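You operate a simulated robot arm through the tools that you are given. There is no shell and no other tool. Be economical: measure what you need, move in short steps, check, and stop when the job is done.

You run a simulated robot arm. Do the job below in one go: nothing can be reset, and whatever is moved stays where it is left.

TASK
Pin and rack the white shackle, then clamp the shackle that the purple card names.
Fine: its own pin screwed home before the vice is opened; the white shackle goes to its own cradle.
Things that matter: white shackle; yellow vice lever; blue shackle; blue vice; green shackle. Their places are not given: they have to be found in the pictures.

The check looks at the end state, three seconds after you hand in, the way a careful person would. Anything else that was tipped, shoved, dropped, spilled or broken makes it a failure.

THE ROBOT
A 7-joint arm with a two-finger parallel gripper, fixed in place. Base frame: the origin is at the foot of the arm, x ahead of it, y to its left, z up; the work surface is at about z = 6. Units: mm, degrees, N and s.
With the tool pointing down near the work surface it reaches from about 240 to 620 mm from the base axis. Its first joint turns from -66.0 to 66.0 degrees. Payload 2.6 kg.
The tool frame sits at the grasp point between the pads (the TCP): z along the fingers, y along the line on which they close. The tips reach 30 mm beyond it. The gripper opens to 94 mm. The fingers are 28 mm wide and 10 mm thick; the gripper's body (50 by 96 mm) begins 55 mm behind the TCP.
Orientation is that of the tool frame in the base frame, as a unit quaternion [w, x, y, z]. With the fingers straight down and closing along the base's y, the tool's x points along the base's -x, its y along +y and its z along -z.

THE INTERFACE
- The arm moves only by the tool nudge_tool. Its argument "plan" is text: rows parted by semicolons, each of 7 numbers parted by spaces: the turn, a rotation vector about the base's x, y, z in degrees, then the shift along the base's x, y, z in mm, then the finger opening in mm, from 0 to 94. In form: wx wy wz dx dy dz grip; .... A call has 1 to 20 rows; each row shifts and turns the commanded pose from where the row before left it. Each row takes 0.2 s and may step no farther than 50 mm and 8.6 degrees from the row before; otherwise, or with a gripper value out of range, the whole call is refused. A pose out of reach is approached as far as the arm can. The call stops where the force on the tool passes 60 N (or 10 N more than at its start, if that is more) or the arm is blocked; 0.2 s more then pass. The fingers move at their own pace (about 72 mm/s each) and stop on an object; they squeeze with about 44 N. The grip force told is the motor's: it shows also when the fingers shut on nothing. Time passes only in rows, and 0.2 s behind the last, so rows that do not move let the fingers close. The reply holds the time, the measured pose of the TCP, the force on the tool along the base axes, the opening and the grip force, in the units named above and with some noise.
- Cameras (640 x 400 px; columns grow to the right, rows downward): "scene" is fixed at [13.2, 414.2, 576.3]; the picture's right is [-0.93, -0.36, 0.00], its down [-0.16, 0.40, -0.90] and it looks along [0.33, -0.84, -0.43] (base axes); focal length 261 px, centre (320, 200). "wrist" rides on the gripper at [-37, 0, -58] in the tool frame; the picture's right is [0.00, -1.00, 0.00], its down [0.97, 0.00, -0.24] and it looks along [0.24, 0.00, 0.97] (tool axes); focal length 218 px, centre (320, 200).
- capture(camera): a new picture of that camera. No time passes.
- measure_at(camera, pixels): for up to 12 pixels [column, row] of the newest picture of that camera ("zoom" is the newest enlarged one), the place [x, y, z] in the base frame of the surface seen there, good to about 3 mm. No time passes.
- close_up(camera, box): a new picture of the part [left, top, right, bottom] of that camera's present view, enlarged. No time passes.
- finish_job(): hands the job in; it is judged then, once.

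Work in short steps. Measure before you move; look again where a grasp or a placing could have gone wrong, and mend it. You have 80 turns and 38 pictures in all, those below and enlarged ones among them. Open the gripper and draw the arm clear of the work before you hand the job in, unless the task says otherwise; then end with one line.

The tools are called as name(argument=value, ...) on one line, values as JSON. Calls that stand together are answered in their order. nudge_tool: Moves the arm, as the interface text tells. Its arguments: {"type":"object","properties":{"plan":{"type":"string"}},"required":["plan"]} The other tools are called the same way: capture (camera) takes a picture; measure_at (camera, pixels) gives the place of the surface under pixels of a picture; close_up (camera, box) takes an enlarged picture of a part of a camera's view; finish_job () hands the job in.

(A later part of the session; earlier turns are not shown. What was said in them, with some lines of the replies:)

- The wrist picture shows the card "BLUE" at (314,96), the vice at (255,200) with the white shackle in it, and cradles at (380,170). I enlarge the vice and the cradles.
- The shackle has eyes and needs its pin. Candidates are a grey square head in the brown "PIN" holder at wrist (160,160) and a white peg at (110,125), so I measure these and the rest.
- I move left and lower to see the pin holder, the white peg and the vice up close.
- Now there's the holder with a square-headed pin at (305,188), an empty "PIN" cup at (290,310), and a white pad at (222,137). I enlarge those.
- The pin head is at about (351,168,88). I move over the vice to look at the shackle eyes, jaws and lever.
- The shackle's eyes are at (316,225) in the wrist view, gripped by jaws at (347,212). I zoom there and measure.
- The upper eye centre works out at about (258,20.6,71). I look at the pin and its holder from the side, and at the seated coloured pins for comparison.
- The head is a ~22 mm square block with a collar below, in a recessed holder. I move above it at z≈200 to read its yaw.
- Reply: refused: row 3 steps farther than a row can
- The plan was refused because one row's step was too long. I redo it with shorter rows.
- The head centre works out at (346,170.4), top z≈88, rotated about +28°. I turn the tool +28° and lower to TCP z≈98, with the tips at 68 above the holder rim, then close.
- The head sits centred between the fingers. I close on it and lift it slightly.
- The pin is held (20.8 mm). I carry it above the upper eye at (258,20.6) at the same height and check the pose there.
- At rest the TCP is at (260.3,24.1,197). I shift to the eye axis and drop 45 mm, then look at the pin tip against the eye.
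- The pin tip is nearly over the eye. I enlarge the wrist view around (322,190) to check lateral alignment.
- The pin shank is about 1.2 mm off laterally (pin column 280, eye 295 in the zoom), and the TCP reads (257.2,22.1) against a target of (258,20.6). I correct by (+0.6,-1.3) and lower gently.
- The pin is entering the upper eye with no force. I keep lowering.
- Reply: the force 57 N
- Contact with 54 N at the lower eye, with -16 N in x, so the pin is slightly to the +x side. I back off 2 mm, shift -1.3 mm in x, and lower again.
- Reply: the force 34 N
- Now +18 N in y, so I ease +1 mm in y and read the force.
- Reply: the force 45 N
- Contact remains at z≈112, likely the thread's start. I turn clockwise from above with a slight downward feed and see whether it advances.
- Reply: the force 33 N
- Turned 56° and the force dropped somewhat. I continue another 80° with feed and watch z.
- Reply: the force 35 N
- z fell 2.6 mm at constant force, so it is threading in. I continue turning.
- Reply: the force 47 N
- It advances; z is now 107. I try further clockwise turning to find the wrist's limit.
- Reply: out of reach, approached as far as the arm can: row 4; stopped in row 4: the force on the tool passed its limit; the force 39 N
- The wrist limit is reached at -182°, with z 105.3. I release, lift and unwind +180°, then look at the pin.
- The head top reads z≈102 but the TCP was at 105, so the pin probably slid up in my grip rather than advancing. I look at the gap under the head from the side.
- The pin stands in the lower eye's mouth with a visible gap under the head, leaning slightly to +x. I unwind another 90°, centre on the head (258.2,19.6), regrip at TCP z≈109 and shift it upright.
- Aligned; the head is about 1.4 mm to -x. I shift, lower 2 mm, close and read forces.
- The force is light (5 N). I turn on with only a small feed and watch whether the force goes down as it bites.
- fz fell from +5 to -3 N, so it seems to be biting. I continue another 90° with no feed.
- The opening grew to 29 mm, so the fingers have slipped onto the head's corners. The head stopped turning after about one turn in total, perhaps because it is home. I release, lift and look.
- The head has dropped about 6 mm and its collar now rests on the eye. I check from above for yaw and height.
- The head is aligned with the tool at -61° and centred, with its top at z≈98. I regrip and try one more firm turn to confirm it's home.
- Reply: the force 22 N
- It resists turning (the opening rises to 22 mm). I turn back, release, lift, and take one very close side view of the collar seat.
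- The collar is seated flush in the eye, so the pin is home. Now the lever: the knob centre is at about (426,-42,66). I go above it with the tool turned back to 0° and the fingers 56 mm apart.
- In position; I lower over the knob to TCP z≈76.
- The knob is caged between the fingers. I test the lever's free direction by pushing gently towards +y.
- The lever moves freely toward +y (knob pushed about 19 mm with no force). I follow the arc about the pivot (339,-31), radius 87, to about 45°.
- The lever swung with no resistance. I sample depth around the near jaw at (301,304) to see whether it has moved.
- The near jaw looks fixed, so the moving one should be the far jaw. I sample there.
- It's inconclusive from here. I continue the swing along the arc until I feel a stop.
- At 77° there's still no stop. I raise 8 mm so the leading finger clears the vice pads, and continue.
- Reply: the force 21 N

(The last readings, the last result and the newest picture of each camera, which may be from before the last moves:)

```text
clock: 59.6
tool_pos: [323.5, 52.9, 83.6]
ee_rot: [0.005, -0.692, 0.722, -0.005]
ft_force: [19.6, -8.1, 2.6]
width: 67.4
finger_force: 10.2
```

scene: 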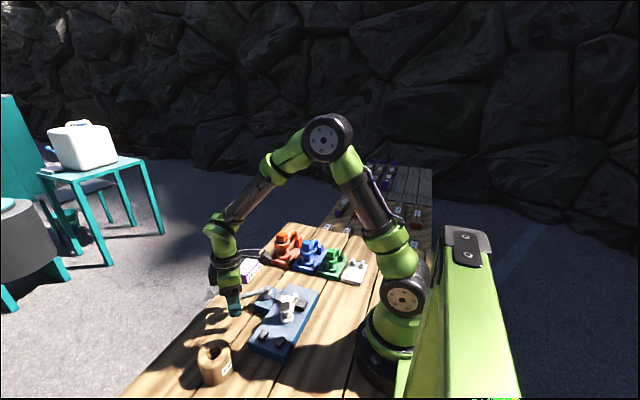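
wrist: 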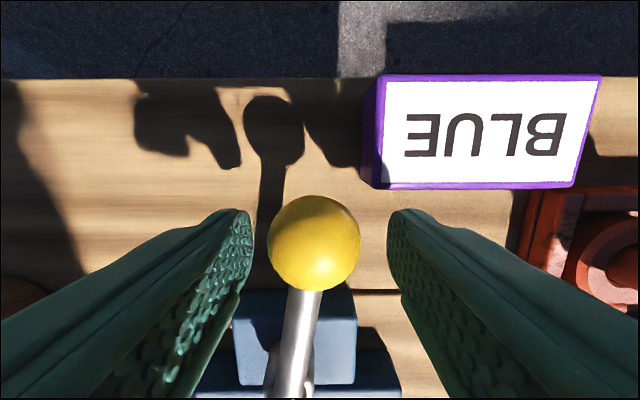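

A stop is reached near 90° (19 N, fingers pushed open). I back off, lift clear, and view the vice from above.

nudge_tool(plan="0 0 0 10 2 0 56;0 0 0 2 0 0 70;0 0 0 0 0 20 70;0 0 0 0 0 40 70;0 0 -8.5 0 0 40 70;0 0 -8.5 0 -6 0 70;0 0 -8.5 0 -6 0 70;0 0 -8.5 -5 -6 0 70;0 0 -8.5 -10 -6 0 70;0 0 -8.5 -10 -6 0 70;0 0 -8.5 -10 0 0 70;0 0 -8.5 -10 0 0 70;0 0 -8.5 -10 0 0 70;0 0 -8.5 -10 0 0 70;0 0 -3 0 0 0 70;0 0 0 0 0 0 70;0 0 0 0 0 0 70")

close_up(camera="wrist", box=[210, 100, 430, 260])

```text
clock: 63.2
tool_pos: [266.6, 23.8, 184.3]
ee_rot: [0.001, 0.004, 1.0, -0.004]
ft_force: [-0.1, -0.4, -0.5]
width: 69.9
finger_force: 0.0
```

```text
2.50 times, centred on (320, 180) of wrist
```

zoom: 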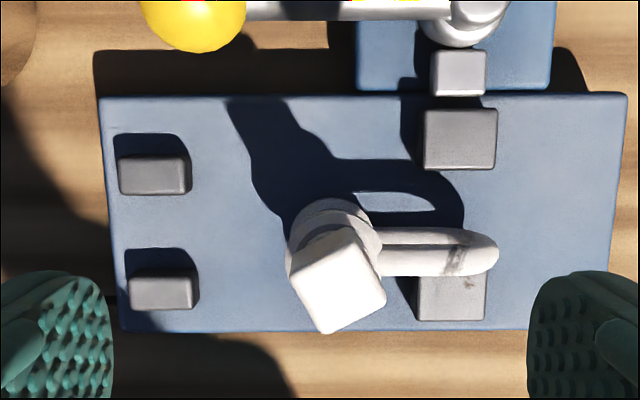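

The far jaw has drawn back, so the vice is open and the white shackle stands free. I measure the jaws and head in this view.

measure_at(camera="zoom", pixels=[[460, 140], [460, 112], [435, 115], [490, 115], [455, 300], [425, 290], [480, 290], [455, 315], [338, 280], [350, 250], [330, 310], [470, 255]])

```text
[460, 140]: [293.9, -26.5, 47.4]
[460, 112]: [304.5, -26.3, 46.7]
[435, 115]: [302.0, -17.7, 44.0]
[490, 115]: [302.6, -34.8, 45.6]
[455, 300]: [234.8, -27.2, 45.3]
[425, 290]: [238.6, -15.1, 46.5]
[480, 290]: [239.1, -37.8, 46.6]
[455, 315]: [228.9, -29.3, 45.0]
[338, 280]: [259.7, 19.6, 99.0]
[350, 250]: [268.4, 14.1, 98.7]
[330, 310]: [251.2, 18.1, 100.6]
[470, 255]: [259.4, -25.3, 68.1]
```

Head centre is (258.9,18.8), yaw +29°. Before grasping, I fly over the cradles to measure the white cradle and the blue shackle in one picture.

nudge_tool(plan="0 0 0 0 -40 0 94;0 0 0 -5 -40 0 94;0 0 0 -10 -40 0 94;0 0 0 -15 -40 0 94;0 0 0 -20 -40 0 94;0 0 0 -15 -36 0 94;0 0 0 -8.6 -20 0 94;0 0 0 0 0 0 94;0 0 0 0 0 0 94")

close_up(camera="wrist", box=[142, 12, 498, 240])

```text
clock: 65.2
tool_pos: [193.7, -234.9, 185.3]
ee_rot: [0.001, 0.003, 1.0, -0.003]
ft_force: [-0.4, -0.4, 0.2]
width: 94.0
finger_force: 0.1
```

```text
1.75 times, centred on (320, 126) of wrist
```

zoom: 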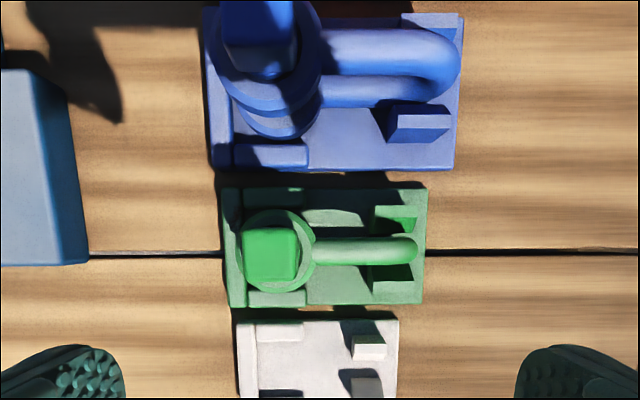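

I measure the white cradle's edges, corner blocks and posts, and the blue shackle.

measure_at(camera="zoom", pixels=[[246, 365], [320, 365], [280, 333], [280, 394], [370, 340], [370, 354], [366, 380], [366, 372], [395, 350], [240, 345], [320, 322], [258, 365]])

measure_at(camera="zoom", pixels=[[258, 35], [258, 15], [285, 35], [400, 40], [455, 65], [270, 85], [420, 125], [265, 155], [230, 150], [270, 240], [216, 60], [425, 20]])

```text
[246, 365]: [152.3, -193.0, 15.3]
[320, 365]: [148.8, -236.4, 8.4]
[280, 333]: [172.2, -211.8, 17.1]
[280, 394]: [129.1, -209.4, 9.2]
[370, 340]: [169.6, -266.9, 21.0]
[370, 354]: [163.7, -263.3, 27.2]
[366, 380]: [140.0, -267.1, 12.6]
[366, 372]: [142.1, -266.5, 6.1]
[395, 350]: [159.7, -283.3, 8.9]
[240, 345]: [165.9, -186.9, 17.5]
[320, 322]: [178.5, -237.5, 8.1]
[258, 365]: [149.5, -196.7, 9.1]
```

```text
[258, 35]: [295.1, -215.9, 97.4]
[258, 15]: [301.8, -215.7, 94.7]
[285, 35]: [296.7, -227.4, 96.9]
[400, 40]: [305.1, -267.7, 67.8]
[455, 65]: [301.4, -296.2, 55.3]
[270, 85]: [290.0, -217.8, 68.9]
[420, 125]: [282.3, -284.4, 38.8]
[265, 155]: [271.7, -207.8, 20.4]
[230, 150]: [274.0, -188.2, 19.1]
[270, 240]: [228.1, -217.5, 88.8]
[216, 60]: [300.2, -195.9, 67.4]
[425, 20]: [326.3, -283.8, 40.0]
```

The centreline x of the white cradle is ambiguous (148–153), so I shift back over it for one better view.

nudge_tool(plan="0 0 0 -29 0 0 94;0 0 0 -29 0 0 94;0 0 0 0 0 0 94;0 0 0 0 0 0 94")

close_up(camera="wrist", box=[250, 100, 390, 188])

measure_at(camera="zoom", pixels=[[320, 200], [320, 150], [320, 250], [200, 200], [450, 200]])

```text
clock: 66.2
tool_pos: [136.3, -232.9, 185.8]
ee_rot: [0.001, 0.002, 1.0, -0.004]
ft_force: [0.4, -0.1, -0.2]
width: 93.7
finger_force: 0.1
```

```text
4.55 times, centred on (320, 144) of wrist
```

zoom: 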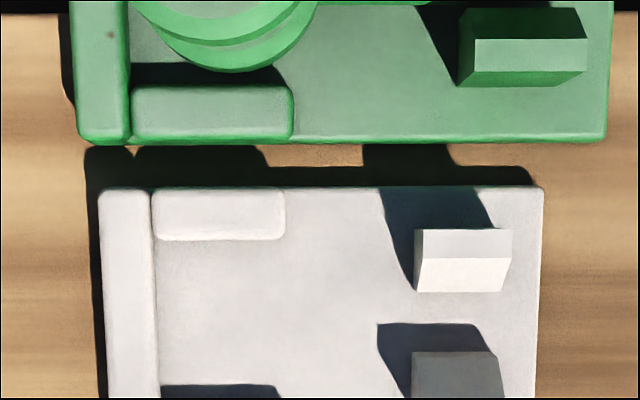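

```text
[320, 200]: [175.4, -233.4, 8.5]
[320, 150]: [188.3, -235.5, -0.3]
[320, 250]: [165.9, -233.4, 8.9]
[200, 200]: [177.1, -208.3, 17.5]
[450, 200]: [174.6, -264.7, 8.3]
```

The inner post faces meet the plate at x≈154.8 and 140.8, so the centreline is x≈148. Scaling from the green cradle, the eye belongs at y≈-215. I return to the white pin head at yaw +28.7°.

nudge_tool(plan="0 0 0 40 0 0 60;0 0 0 40 0 0 60;0 0 7.2 6 40 0 60;0 0 7.2 6 40 0 60;0 0 7.2 6 40 0 60;0 0 7.1 6 40 0 60;0 0 0 6 40 0 60;0 0 0 6 26 0 50;0 0 0 6.6 25.7 0 50;0 0 0 0 0 0 50;0 0 0 0 0 0 50")

```text
clock: 68.6
tool_pos: [261.7, 20.1, 184.5]
ee_rot: [0.001, -0.245, 0.97, -0.004]
ft_force: [0.0, 1.0, 0.4]
width: 50.1
finger_force: 0.0
```

nudge_tool(plan="0 0 0 -2 -1.2 -30 50;0 0 0 0 0 -30 50;0 0 0 0 0 -12 50;0 0 0 0 0 -7.5 50;0 0 0 0 0 0 50;0 0 0 0 0 0 0;0 0 0 0 0 0 0;0 0 0 0 0 0 0;0 0 0 0 0 0 0")

```text
clock: 70.6
tool_pos: [257.5, 19.7, 103.0]
ee_rot: [0.002, -0.245, 0.97, -0.004]
ft_force: [-0.1, -0.2, 0.3]
width: 26.5
finger_force: 43.7
```

The opening is 26.5 mm instead of 21, so the tips probably caught the round collar. I open, rise 5 mm and close again.

nudge_tool(plan="0 0 0 0 0 0 40;0 0 0 0 0 0 40;0 0 0 0 0 5 40;0 0 0 0 0 0 40;0 0 0 0 0 0 0;0 0 0 0 0 0 0;0 0 0 0 0 0 0")

```text
clock: 72.2
tool_pos: [258.7, 20.1, 108.5]
ee_rot: [0.001, -0.246, 0.969, -0.003]
ft_force: [0.1, 0.7, 0.1]
width: 21.1
finger_force: 44.1
```

Now 21.1 mm, a proper grip on the head. I lift 70 mm and check the load.

nudge_tool(plan="0 0 0 0 0 5 0;0 0 0 0 0 10 0;0 0 0 0 0 25 0;0 0 0 0 0 30 0;0 0 0 0 0 0 0;0 0 0 0 0 0 0")

nudge_tool(plan="0 0 0 -5 -32 5 0;0 0 0 -5 -32 0 0;0 0 0 -7 -32 0 0;0 0 0 -10 -34 0 0;0 0 0 -15 -30 0 0;0 0 0 -20 -30 0 0;0 0 0 -22 -26 0 0;0 0 0 -26.5 -19 0 0;0 0 0 0 0 0 0;0 0 0 0 0 0 0;0 0 0 0 0 0 0")

```text
clock: 73.6
tool_pos: [258.3, 18.2, 180.8]
ee_rot: [0.001, -0.246, 0.969, -0.004]
ft_force: [-0.1, -0.9, -1.3]
width: 20.7
finger_force: 44.4
```

```text
clock: 76.0
tool_pos: [145.6, -214.6, 184.6]
ee_rot: [0.002, -0.246, 0.969, -0.003]
ft_force: [0.8, 0.0, -1.6]
width: 21.1
finger_force: 44.7
```

I descend 75 mm towards the cradle and reread the position.

nudge_tool(plan="0 0 0 0 0 -25 0;0 0 0 0 0 -25 0;0 0 0 0 0 -20 0;0 0 0 0 0 0 0;0 0 0 0 0 0 0;0 0 0 0 0 0 0")

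nudge_tool(plan="0 0 0 0 0 0 0;0 0 0 0 0 0 0")

```text
clock: 77.4
tool_pos: [146.2, -212.3, 112.7]
ee_rot: [0.001, -0.245, 0.969, -0.003]
ft_force: [-0.5, 0.4, -1.6]
width: 20.7
finger_force: 44.3
```

```text
clock: 78.0
tool_pos: [147.5, -212.8, 114.6]
ee_rot: [0.002, -0.245, 0.969, -0.003]
ft_force: [0.4, -0.6, -2.2]
width: 20.8
finger_force: 44.1
```

Average (146.9,-212.6); I shift (+1.2,-2.2) and lower to about 93, then slowly.

nudge_tool(plan="0 0 0 1.2 -2.2 -5 0;0 0 0 0 0 -7 0;0 0 0 0 0 -5 0;0 0 0 0 0 -3 0;0 0 0 0 0 0 0")

nudge_tool(plan="0 0 0 0 0 -2 0;0 0 0 0 0 -1 0;0 0 0 0 0 0 0;0 0 0 0 0 0 0")

```text
clock: 79.2
tool_pos: [147.4, -216.3, 94.4]
ee_rot: [0.002, -0.246, 0.969, -0.004]
ft_force: [0.6, -0.8, -2.7]
width: 21.0
finger_force: 44.4
```

```text
clock: 80.2
tool_pos: [148.6, -216.6, 91.2]
ee_rot: [0.001, -0.246, 0.969, -0.004]
ft_force: [-0.3, 0.5, -1.5]
width: 20.9
finger_force: 43.9
```

nudge_tool(plan="0 0 0 0 0 -1 0;0 0 0 0 0 -1 0;0 0 0 0 0 -1 0;0 0 0 0 0 0 0")

```text
clock: 81.2
tool_pos: [148.2, -216.1, 88.2]
ee_rot: [0.002, -0.246, 0.969, -0.003]
ft_force: [-0.5, 0.0, -2.1]
width: 20.6
finger_force: 44.2
```

nudge_tool(plan="0 0 0 0 0 -0.8 0;0 0 0 0 0 -0.8 0;0 0 0 0 0 -0.4 0;0 0 0 0 0 0 0")

```text
clock: 82.2
tool_pos: [149.0, -218.1, 85.9]
ee_rot: [0.004, -0.245, 0.969, -0.003]
ft_force: [4.1, 4.3, 17.7]
width: 20.7
finger_force: 44.3
```

Contact (18 N) at z≈86, the expected plate height, so it is seated. I open and lift straight up.

nudge_tool(plan="0 0 0 0 0 0.8 0;0 0 0 0 0 0 30;0 0 0 0 0 0 36;0 0 0 0 0 0 36;0 0 0 0 0 15 36;0 0 0 0 0 30 36;0 0 0 0 0 40 50;0 0 0 0 0 0 50")

```text
clock: 84.0
tool_pos: [145.4, -217.2, 173.7]
ee_rot: [0.002, -0.245, 0.97, -0.003]
ft_force: [-0.4, -0.9, 0.1]
width: 50.0
finger_force: 0.0
```

Now the blue shackle: its pin head is at about (305.5,-214.8), top z≈97, yaw ≈0. I fly over at z≈174, turn back to 0° and reread.

nudge_tool(plan="0 0 -7.2 40 0 0 50;0 0 -7.2 40 0 0 54;0 0 -7.2 40 0 0 54;0 0 -6.8 38 1 0 54;0 0 0 0 0 0 54;0 0 0 0 0 0 54;0 0 0 0 0 0 54")

nudge_tool(plan="0 0 0 0 0 0 54")

```text
clock: 85.6
tool_pos: [305.3, -217.4, 172.0]
ee_rot: [0.001, 0.0, 1.0, -0.004]
ft_force: [0.1, -1.0, 0.0]
width: 54.1
finger_force: 0.1
```

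```text
clock: 86.0
tool_pos: [304.6, -217.7, 172.2]
ee_rot: [0.0, 0.001, 1.0, -0.004]
ft_force: [1.0, -0.7, 0.1]
width: 54.0
finger_force: 0.1
```

I correct (+0.5,+2.3), lower to 110 and close.

nudge_tool(plan="0 0 0 0.5 2.3 -20 54;0 0 0 0 0 -20 54;0 0 0 0 0 -12 54;0 0 0 0 0 -10 54;0 0 0 0 0 0 54;0 0 0 0 0 0 0;0 0 0 0 0 0 0;0 0 0 0 0 0 0;0 0 0 0 0 0 0")

```text
clock: 88.0
tool_pos: [306.7, -214.0, 110.0]
ee_rot: [0.001, 0.001, 1.0, -0.002]
ft_force: [0.0, -0.6, -0.8]
width: 23.9
finger_force: 44.4
```

Gripped at 23.9 mm, matching the head. I lift straight up 80 mm.

nudge_tool(plan="0 0 0 0 0 5 0;0 0 0 0 0 10 0;0 0 0 0 0 20 0;0 0 0 0 0 25 0;0 0 0 0 0 20 0;0 0 0 0 0 0 0;0 0 0 0 0 0 0")

```text
clock: 89.6
tool_pos: [306.4, -212.1, 188.9]
ee_rot: [0.001, -0.001, 1.0, -0.003]
ft_force: [-1.0, 0.9, -5.5]
width: 23.8
finger_force: 44.4
```

Load 5.5 N, so the blue shackle is lifted. I carry it above the vice to (263.5,22).

nudge_tool(plan="0 0 0 -7.2 39 0 0;0 0 0 -7.2 39 0 0;0 0 0 -7.2 39 0 0;0 0 0 -7.2 39 0 0;0 0 0 -7.2 39 0 0;0 0 0 -7 39 0 0;0 0 0 0 0 0 0;0 0 0 0 0 0 0;0 0 0 0 0 0 0")

nudge_tool(plan="0 0 0 0 0 0 0")

```text
clock: 91.6
tool_pos: [264.6, 21.0, 189.6]
ee_rot: [0.001, 0.0, 1.0, -0.004]
ft_force: [-0.4, -0.5, -5.0]
width: 24.1
finger_force: 44.9
```

```text
clock: 92.0
tool_pos: [265.0, 21.8, 189.9]
ee_rot: [0.001, 0.0, 1.0, -0.003]
ft_force: [-0.1, 0.3, -5.7]
width: 23.9
finger_force: 43.9
```

It sits over the gap between the jaws (253–293). I descend to 138, then slowly to contact.

nudge_tool(plan="0 0 0 -0.8 0 -20 0;0 0 0 0 0 -20 0;0 0 0 0 0 -12 0;0 0 0 0 0 -3 0;0 0 0 0 0 0 0")

nudge_tool(plan="0 0 0 0 0 -1.5 0;0 0 0 0 0 -1.5 0;0 0 0 0 0 -1 0;0 0 0 0 0 0 0")

```text
clock: 93.2
tool_pos: [262.8, 21.4, 135.3]
ee_rot: [0.001, 0.0, 1.0, -0.002]
ft_force: [0.3, 0.0, -5.0]
width: 23.9
finger_force: 44.1
```

```text
clock: 94.2
tool_pos: [264.7, 21.5, 131.6]
ee_rot: [0.004, 0.001, 1.0, -0.003]
ft_force: [-16.2, 1.5, 53.9]
width: 24.0
finger_force: 44.1
```

Contact at z 131.6, the expected bed height. I relieve the force, release, and lift.

nudge_tool(plan="0 0 0 0 0 1.5 0;0 0 0 0 0 0 0;0 0 0 0 0 0 34;0 0 0 0 0 0 40;0 0 0 0 0 0 40;0 0 0 0 0 10 40;0 0 0 0 0 30 40;0 0 0 0 0 10 56;0 0 0 0 0 0 56")

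```text
clock: 96.2
tool_pos: [263.2, 20.2, 181.3]
ee_rot: [0.001, 0.0, 1.0, -0.003]
ft_force: [-0.9, -0.1, -0.3]
width: 55.6
finger_force: 0.0
```

Next, closing the lever: its knob should be at about (337,57). I move above it with the tool turned to about +90°.

nudge_tool(plan="0 0 0 18 10 0 56;0 0 0 18 10 0 56;0 0 8.2 18 8 0 56;0 0 8.2 20 9 0 56;0 0 8.2 0 0 0 56;0 0 8.2 0 0 0 56;0 0 8.2 0 0 0 56;0 0 8.2 0 0 0 56;0 0 8.2 0 0 0 56;0 0 8.2 0 0 0 56;0 0 8.2 0 0 0 56;0 0 8.2 0 0 0 56;0 0 8 0 0 0 56;0 0 0 0 0 0 56;0 0 0 0 0 0 56")

```text
clock: 99.4
tool_pos: [335.5, 57.9, 182.7]
ee_rot: [-0.003, 0.708, -0.706, 0.002]
ft_force: [0.4, -0.7, -0.4]
width: 56.1
finger_force: 0.2
```

I lower around the knob to z≈79.

nudge_tool(plan="0 0 0 2 0 -30 56;0 0 0 0 0 -30 56;0 0 0 0 0 -20 56;0 0 0 0 0 -12 56;0 0 0 0 0 -10 56;0 0 0 0 0 0 56")

```text
clock: 100.8
tool_pos: [338.0, 58.5, 81.7]
ee_rot: [0.002, -0.707, 0.708, -0.001]
ft_force: [0.6, 1.0, 0.6]
width: 56.2
finger_force: 0.0
```

No collision. I swing the lever back along the arc to about 51°.

nudge_tool(plan="0 0 0 14 -2.3 0 56;0 0 0 0 0 0 56;0 0 -8 12 -2.7 0 56;0 0 0 0 0 0 56;0 0 -8 11.5 -4.3 0 56;0 0 0 0 0 0 56;0 0 -8 10.8 -6 0 56;0 0 0 0 0 0 56;0 0 -8 9.9 -7.4 0 56;0 0 0 0 0 0 56;0 0 -8 8.7 -8.6 0 56;0 0 0 0 0 0 56")

nudge_tool(plan="0 0 -8 7.5 -9.9 0 56;0 0 0 0 0 0 56;0 0 -8 6 -10.7 0 56;0 0 0 0 0 0 56;0 0 0 0 0 0 56")

```text
clock: 103.4
tool_pos: [406.0, 27.4, 80.6]
ee_rot: [0.002, -0.422, 0.907, -0.002]
ft_force: [-0.8, 1.9, 0.6]
width: 57.0
finger_force: 0.8
```

```text
clock: 104.6
tool_pos: [419.7, 6.2, 81.5]
ee_rot: [0.002, -0.291, 0.957, -0.003]
ft_force: [-0.1, 1.8, -1.1]
width: 57.2
finger_force: 1.4
```

At 35° it is still free. I continue in smaller steps until it resists.

nudge_tool(plan="0 0 -8 4.4 -11.5 0 56;0 0 0 0 0 0 56;0 0 0 0 0 0 56")

nudge_tool(plan="0 0 -8 2.8 -12 0 56;0 0 0 0 0 0 56;0 0 0 0 0 0 56")

nudge_tool(plan="0 0 -4 0.8 -6 0 56;0 0 0 0 0 0 56;0 0 0 0 0 0 56")

```text
clock: 105.4
tool_pos: [422.9, -5.5, 81.1]
ee_rot: [0.003, -0.224, 0.975, -0.003]
ft_force: [-1.5, 3.5, 1.9]
width: 58.1
finger_force: 2.1
```

```text
clock: 106.2
tool_pos: [425.6, -19.1, 80.7]
ee_rot: [0.002, -0.156, 0.988, -0.002]
ft_force: [-0.9, 5.7, 0.0]
width: 59.1
finger_force: 2.4
```

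```text
clock: 107.0
tool_pos: [425.4, -23.8, 80.3]
ee_rot: [0.001, -0.121, 0.993, -0.002]
ft_force: [-2.2, 3.6, 0.4]
width: 58.5
finger_force: 2.4
```

nudge_tool(plan="0 0 -4 0.4 -6.2 0 56;0 0 0 0 0 0 56;0 0 -4 0 -6.2 0 56;0 0 0 0 0 0 56;0 0 0 0 0 0 56")

nudge_tool(plan="0 0 -4 -0.6 -6.2 0 56;0 0 0 0 0 0 56;0 0 -4 -1 -6.2 0 56;0 0 0 0 0 0 56;0 0 0 0 0 0 56")

```text
clock: 108.2
tool_pos: [424.8, -37.4, 80.8]
ee_rot: [0.001, -0.053, 0.999, -0.004]
ft_force: [-1.1, 2.4, -1.5]
width: 58.1
finger_force: 2.4
```

```text
clock: 109.4
tool_pos: [426.4, -50.3, 79.1]
ee_rot: [0.001, 0.017, 1.0, -0.003]
ft_force: [0.5, 0.1, -0.6]
width: 55.8
finger_force: 0.1
```

nudge_tool(plan="0 0 -3 -0.8 -5 0 56;0 0 0 0 0 0 56;0 0 0 -0.6 -4 0 56;0 0 0 0 0 0 56;0 0 0 0 0 0 56")

nudge_tool(plan="0 0 0 -0.6 -4 0 56;0 0 0 0 0 0 56;0 0 0 0 0 0 56")

```text
clock: 110.6
tool_pos: [424.5, -58.5, 81.7]
ee_rot: [0.002, 0.043, 0.999, -0.002]
ft_force: [9.5, 17.2, -1.6]
width: 66.4
finger_force: 8.7
```

```text
clock: 111.4
tool_pos: [425.5, -59.1, 80.2]
ee_rot: [0.001, 0.043, 0.999, 0.0]
ft_force: [4.6, 25.2, 9.8]
width: 69.8
finger_force: 11.7
```

A hard stop at the original closed position (25 N). I back off, lift and draw clear to near the start pose, then take the last picture.

nudge_tool(plan="0 0 0 0 12 0 70;0 0 0 0 6 0 70;0 0 0 0 0 20 70;0 0 0 0 0 45 70;0 0 4 0 0 45 70;0 0 0 -15 -10 45 70;0 0 0 -20 -15 40 70;0 0 0 -20 -20 40 70;0 0 0 -20 -20 40 70;0 0 0 -10 -20 40 80;0 0 0 0 0 0 80;0 0 0 0 0 0 80")

close_up(camera="scene", box=[236, 250, 380, 345])

measure_at(camera="zoom", pixels=[[320, 200]])

```text
clock: 114.0
tool_pos: [338.4, -128.3, 393.2]
ee_rot: [0.0, 0.009, 1.0, -0.003]
ft_force: [0.6, 0.2, 0.0]
width: 80.2
finger_force: 0.1
```

```text
4.21 times, centred on (308, 298) of scene
```

zoom: 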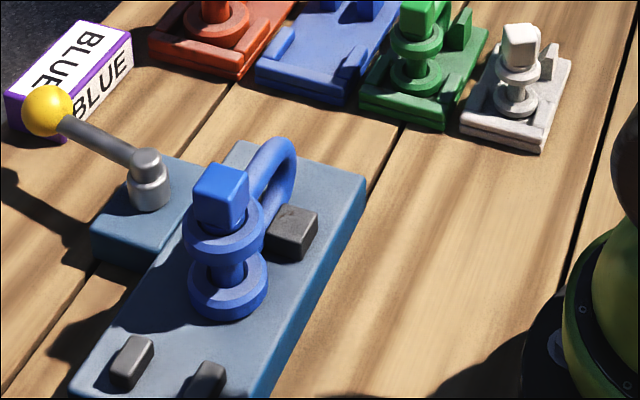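

```text
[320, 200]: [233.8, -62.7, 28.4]
```

The picture shows white in its cradle, blue upright in the vice and the lever closed. One free depth check on both before handing in.

measure_at(camera="zoom", pixels=[[522, 42], [518, 75], [516, 102], [548, 65], [220, 180], [222, 250], [228, 300], [285, 165], [290, 228], [265, 200], [470, 125], [500, 110]])

```text
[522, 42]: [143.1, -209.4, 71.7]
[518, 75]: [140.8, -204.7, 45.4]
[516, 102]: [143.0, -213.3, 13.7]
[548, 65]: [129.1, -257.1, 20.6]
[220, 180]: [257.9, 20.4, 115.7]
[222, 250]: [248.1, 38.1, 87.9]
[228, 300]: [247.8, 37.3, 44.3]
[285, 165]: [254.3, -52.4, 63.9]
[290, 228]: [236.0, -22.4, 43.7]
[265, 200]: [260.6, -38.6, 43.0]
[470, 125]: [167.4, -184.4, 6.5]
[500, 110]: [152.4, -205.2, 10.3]
```

White's lower eye lies at plate height with the pin seated, and blue stands upright in the jaws, so I hand in.

finish_job()

```text
The job is handed in.
```

I screwed the white shackle's pin home before opening the vice and set the shackle in its own cradle. The blue shackle, named by the purple card, is clamped in the vice with the lever back at its closed stop, and the job is handed in.
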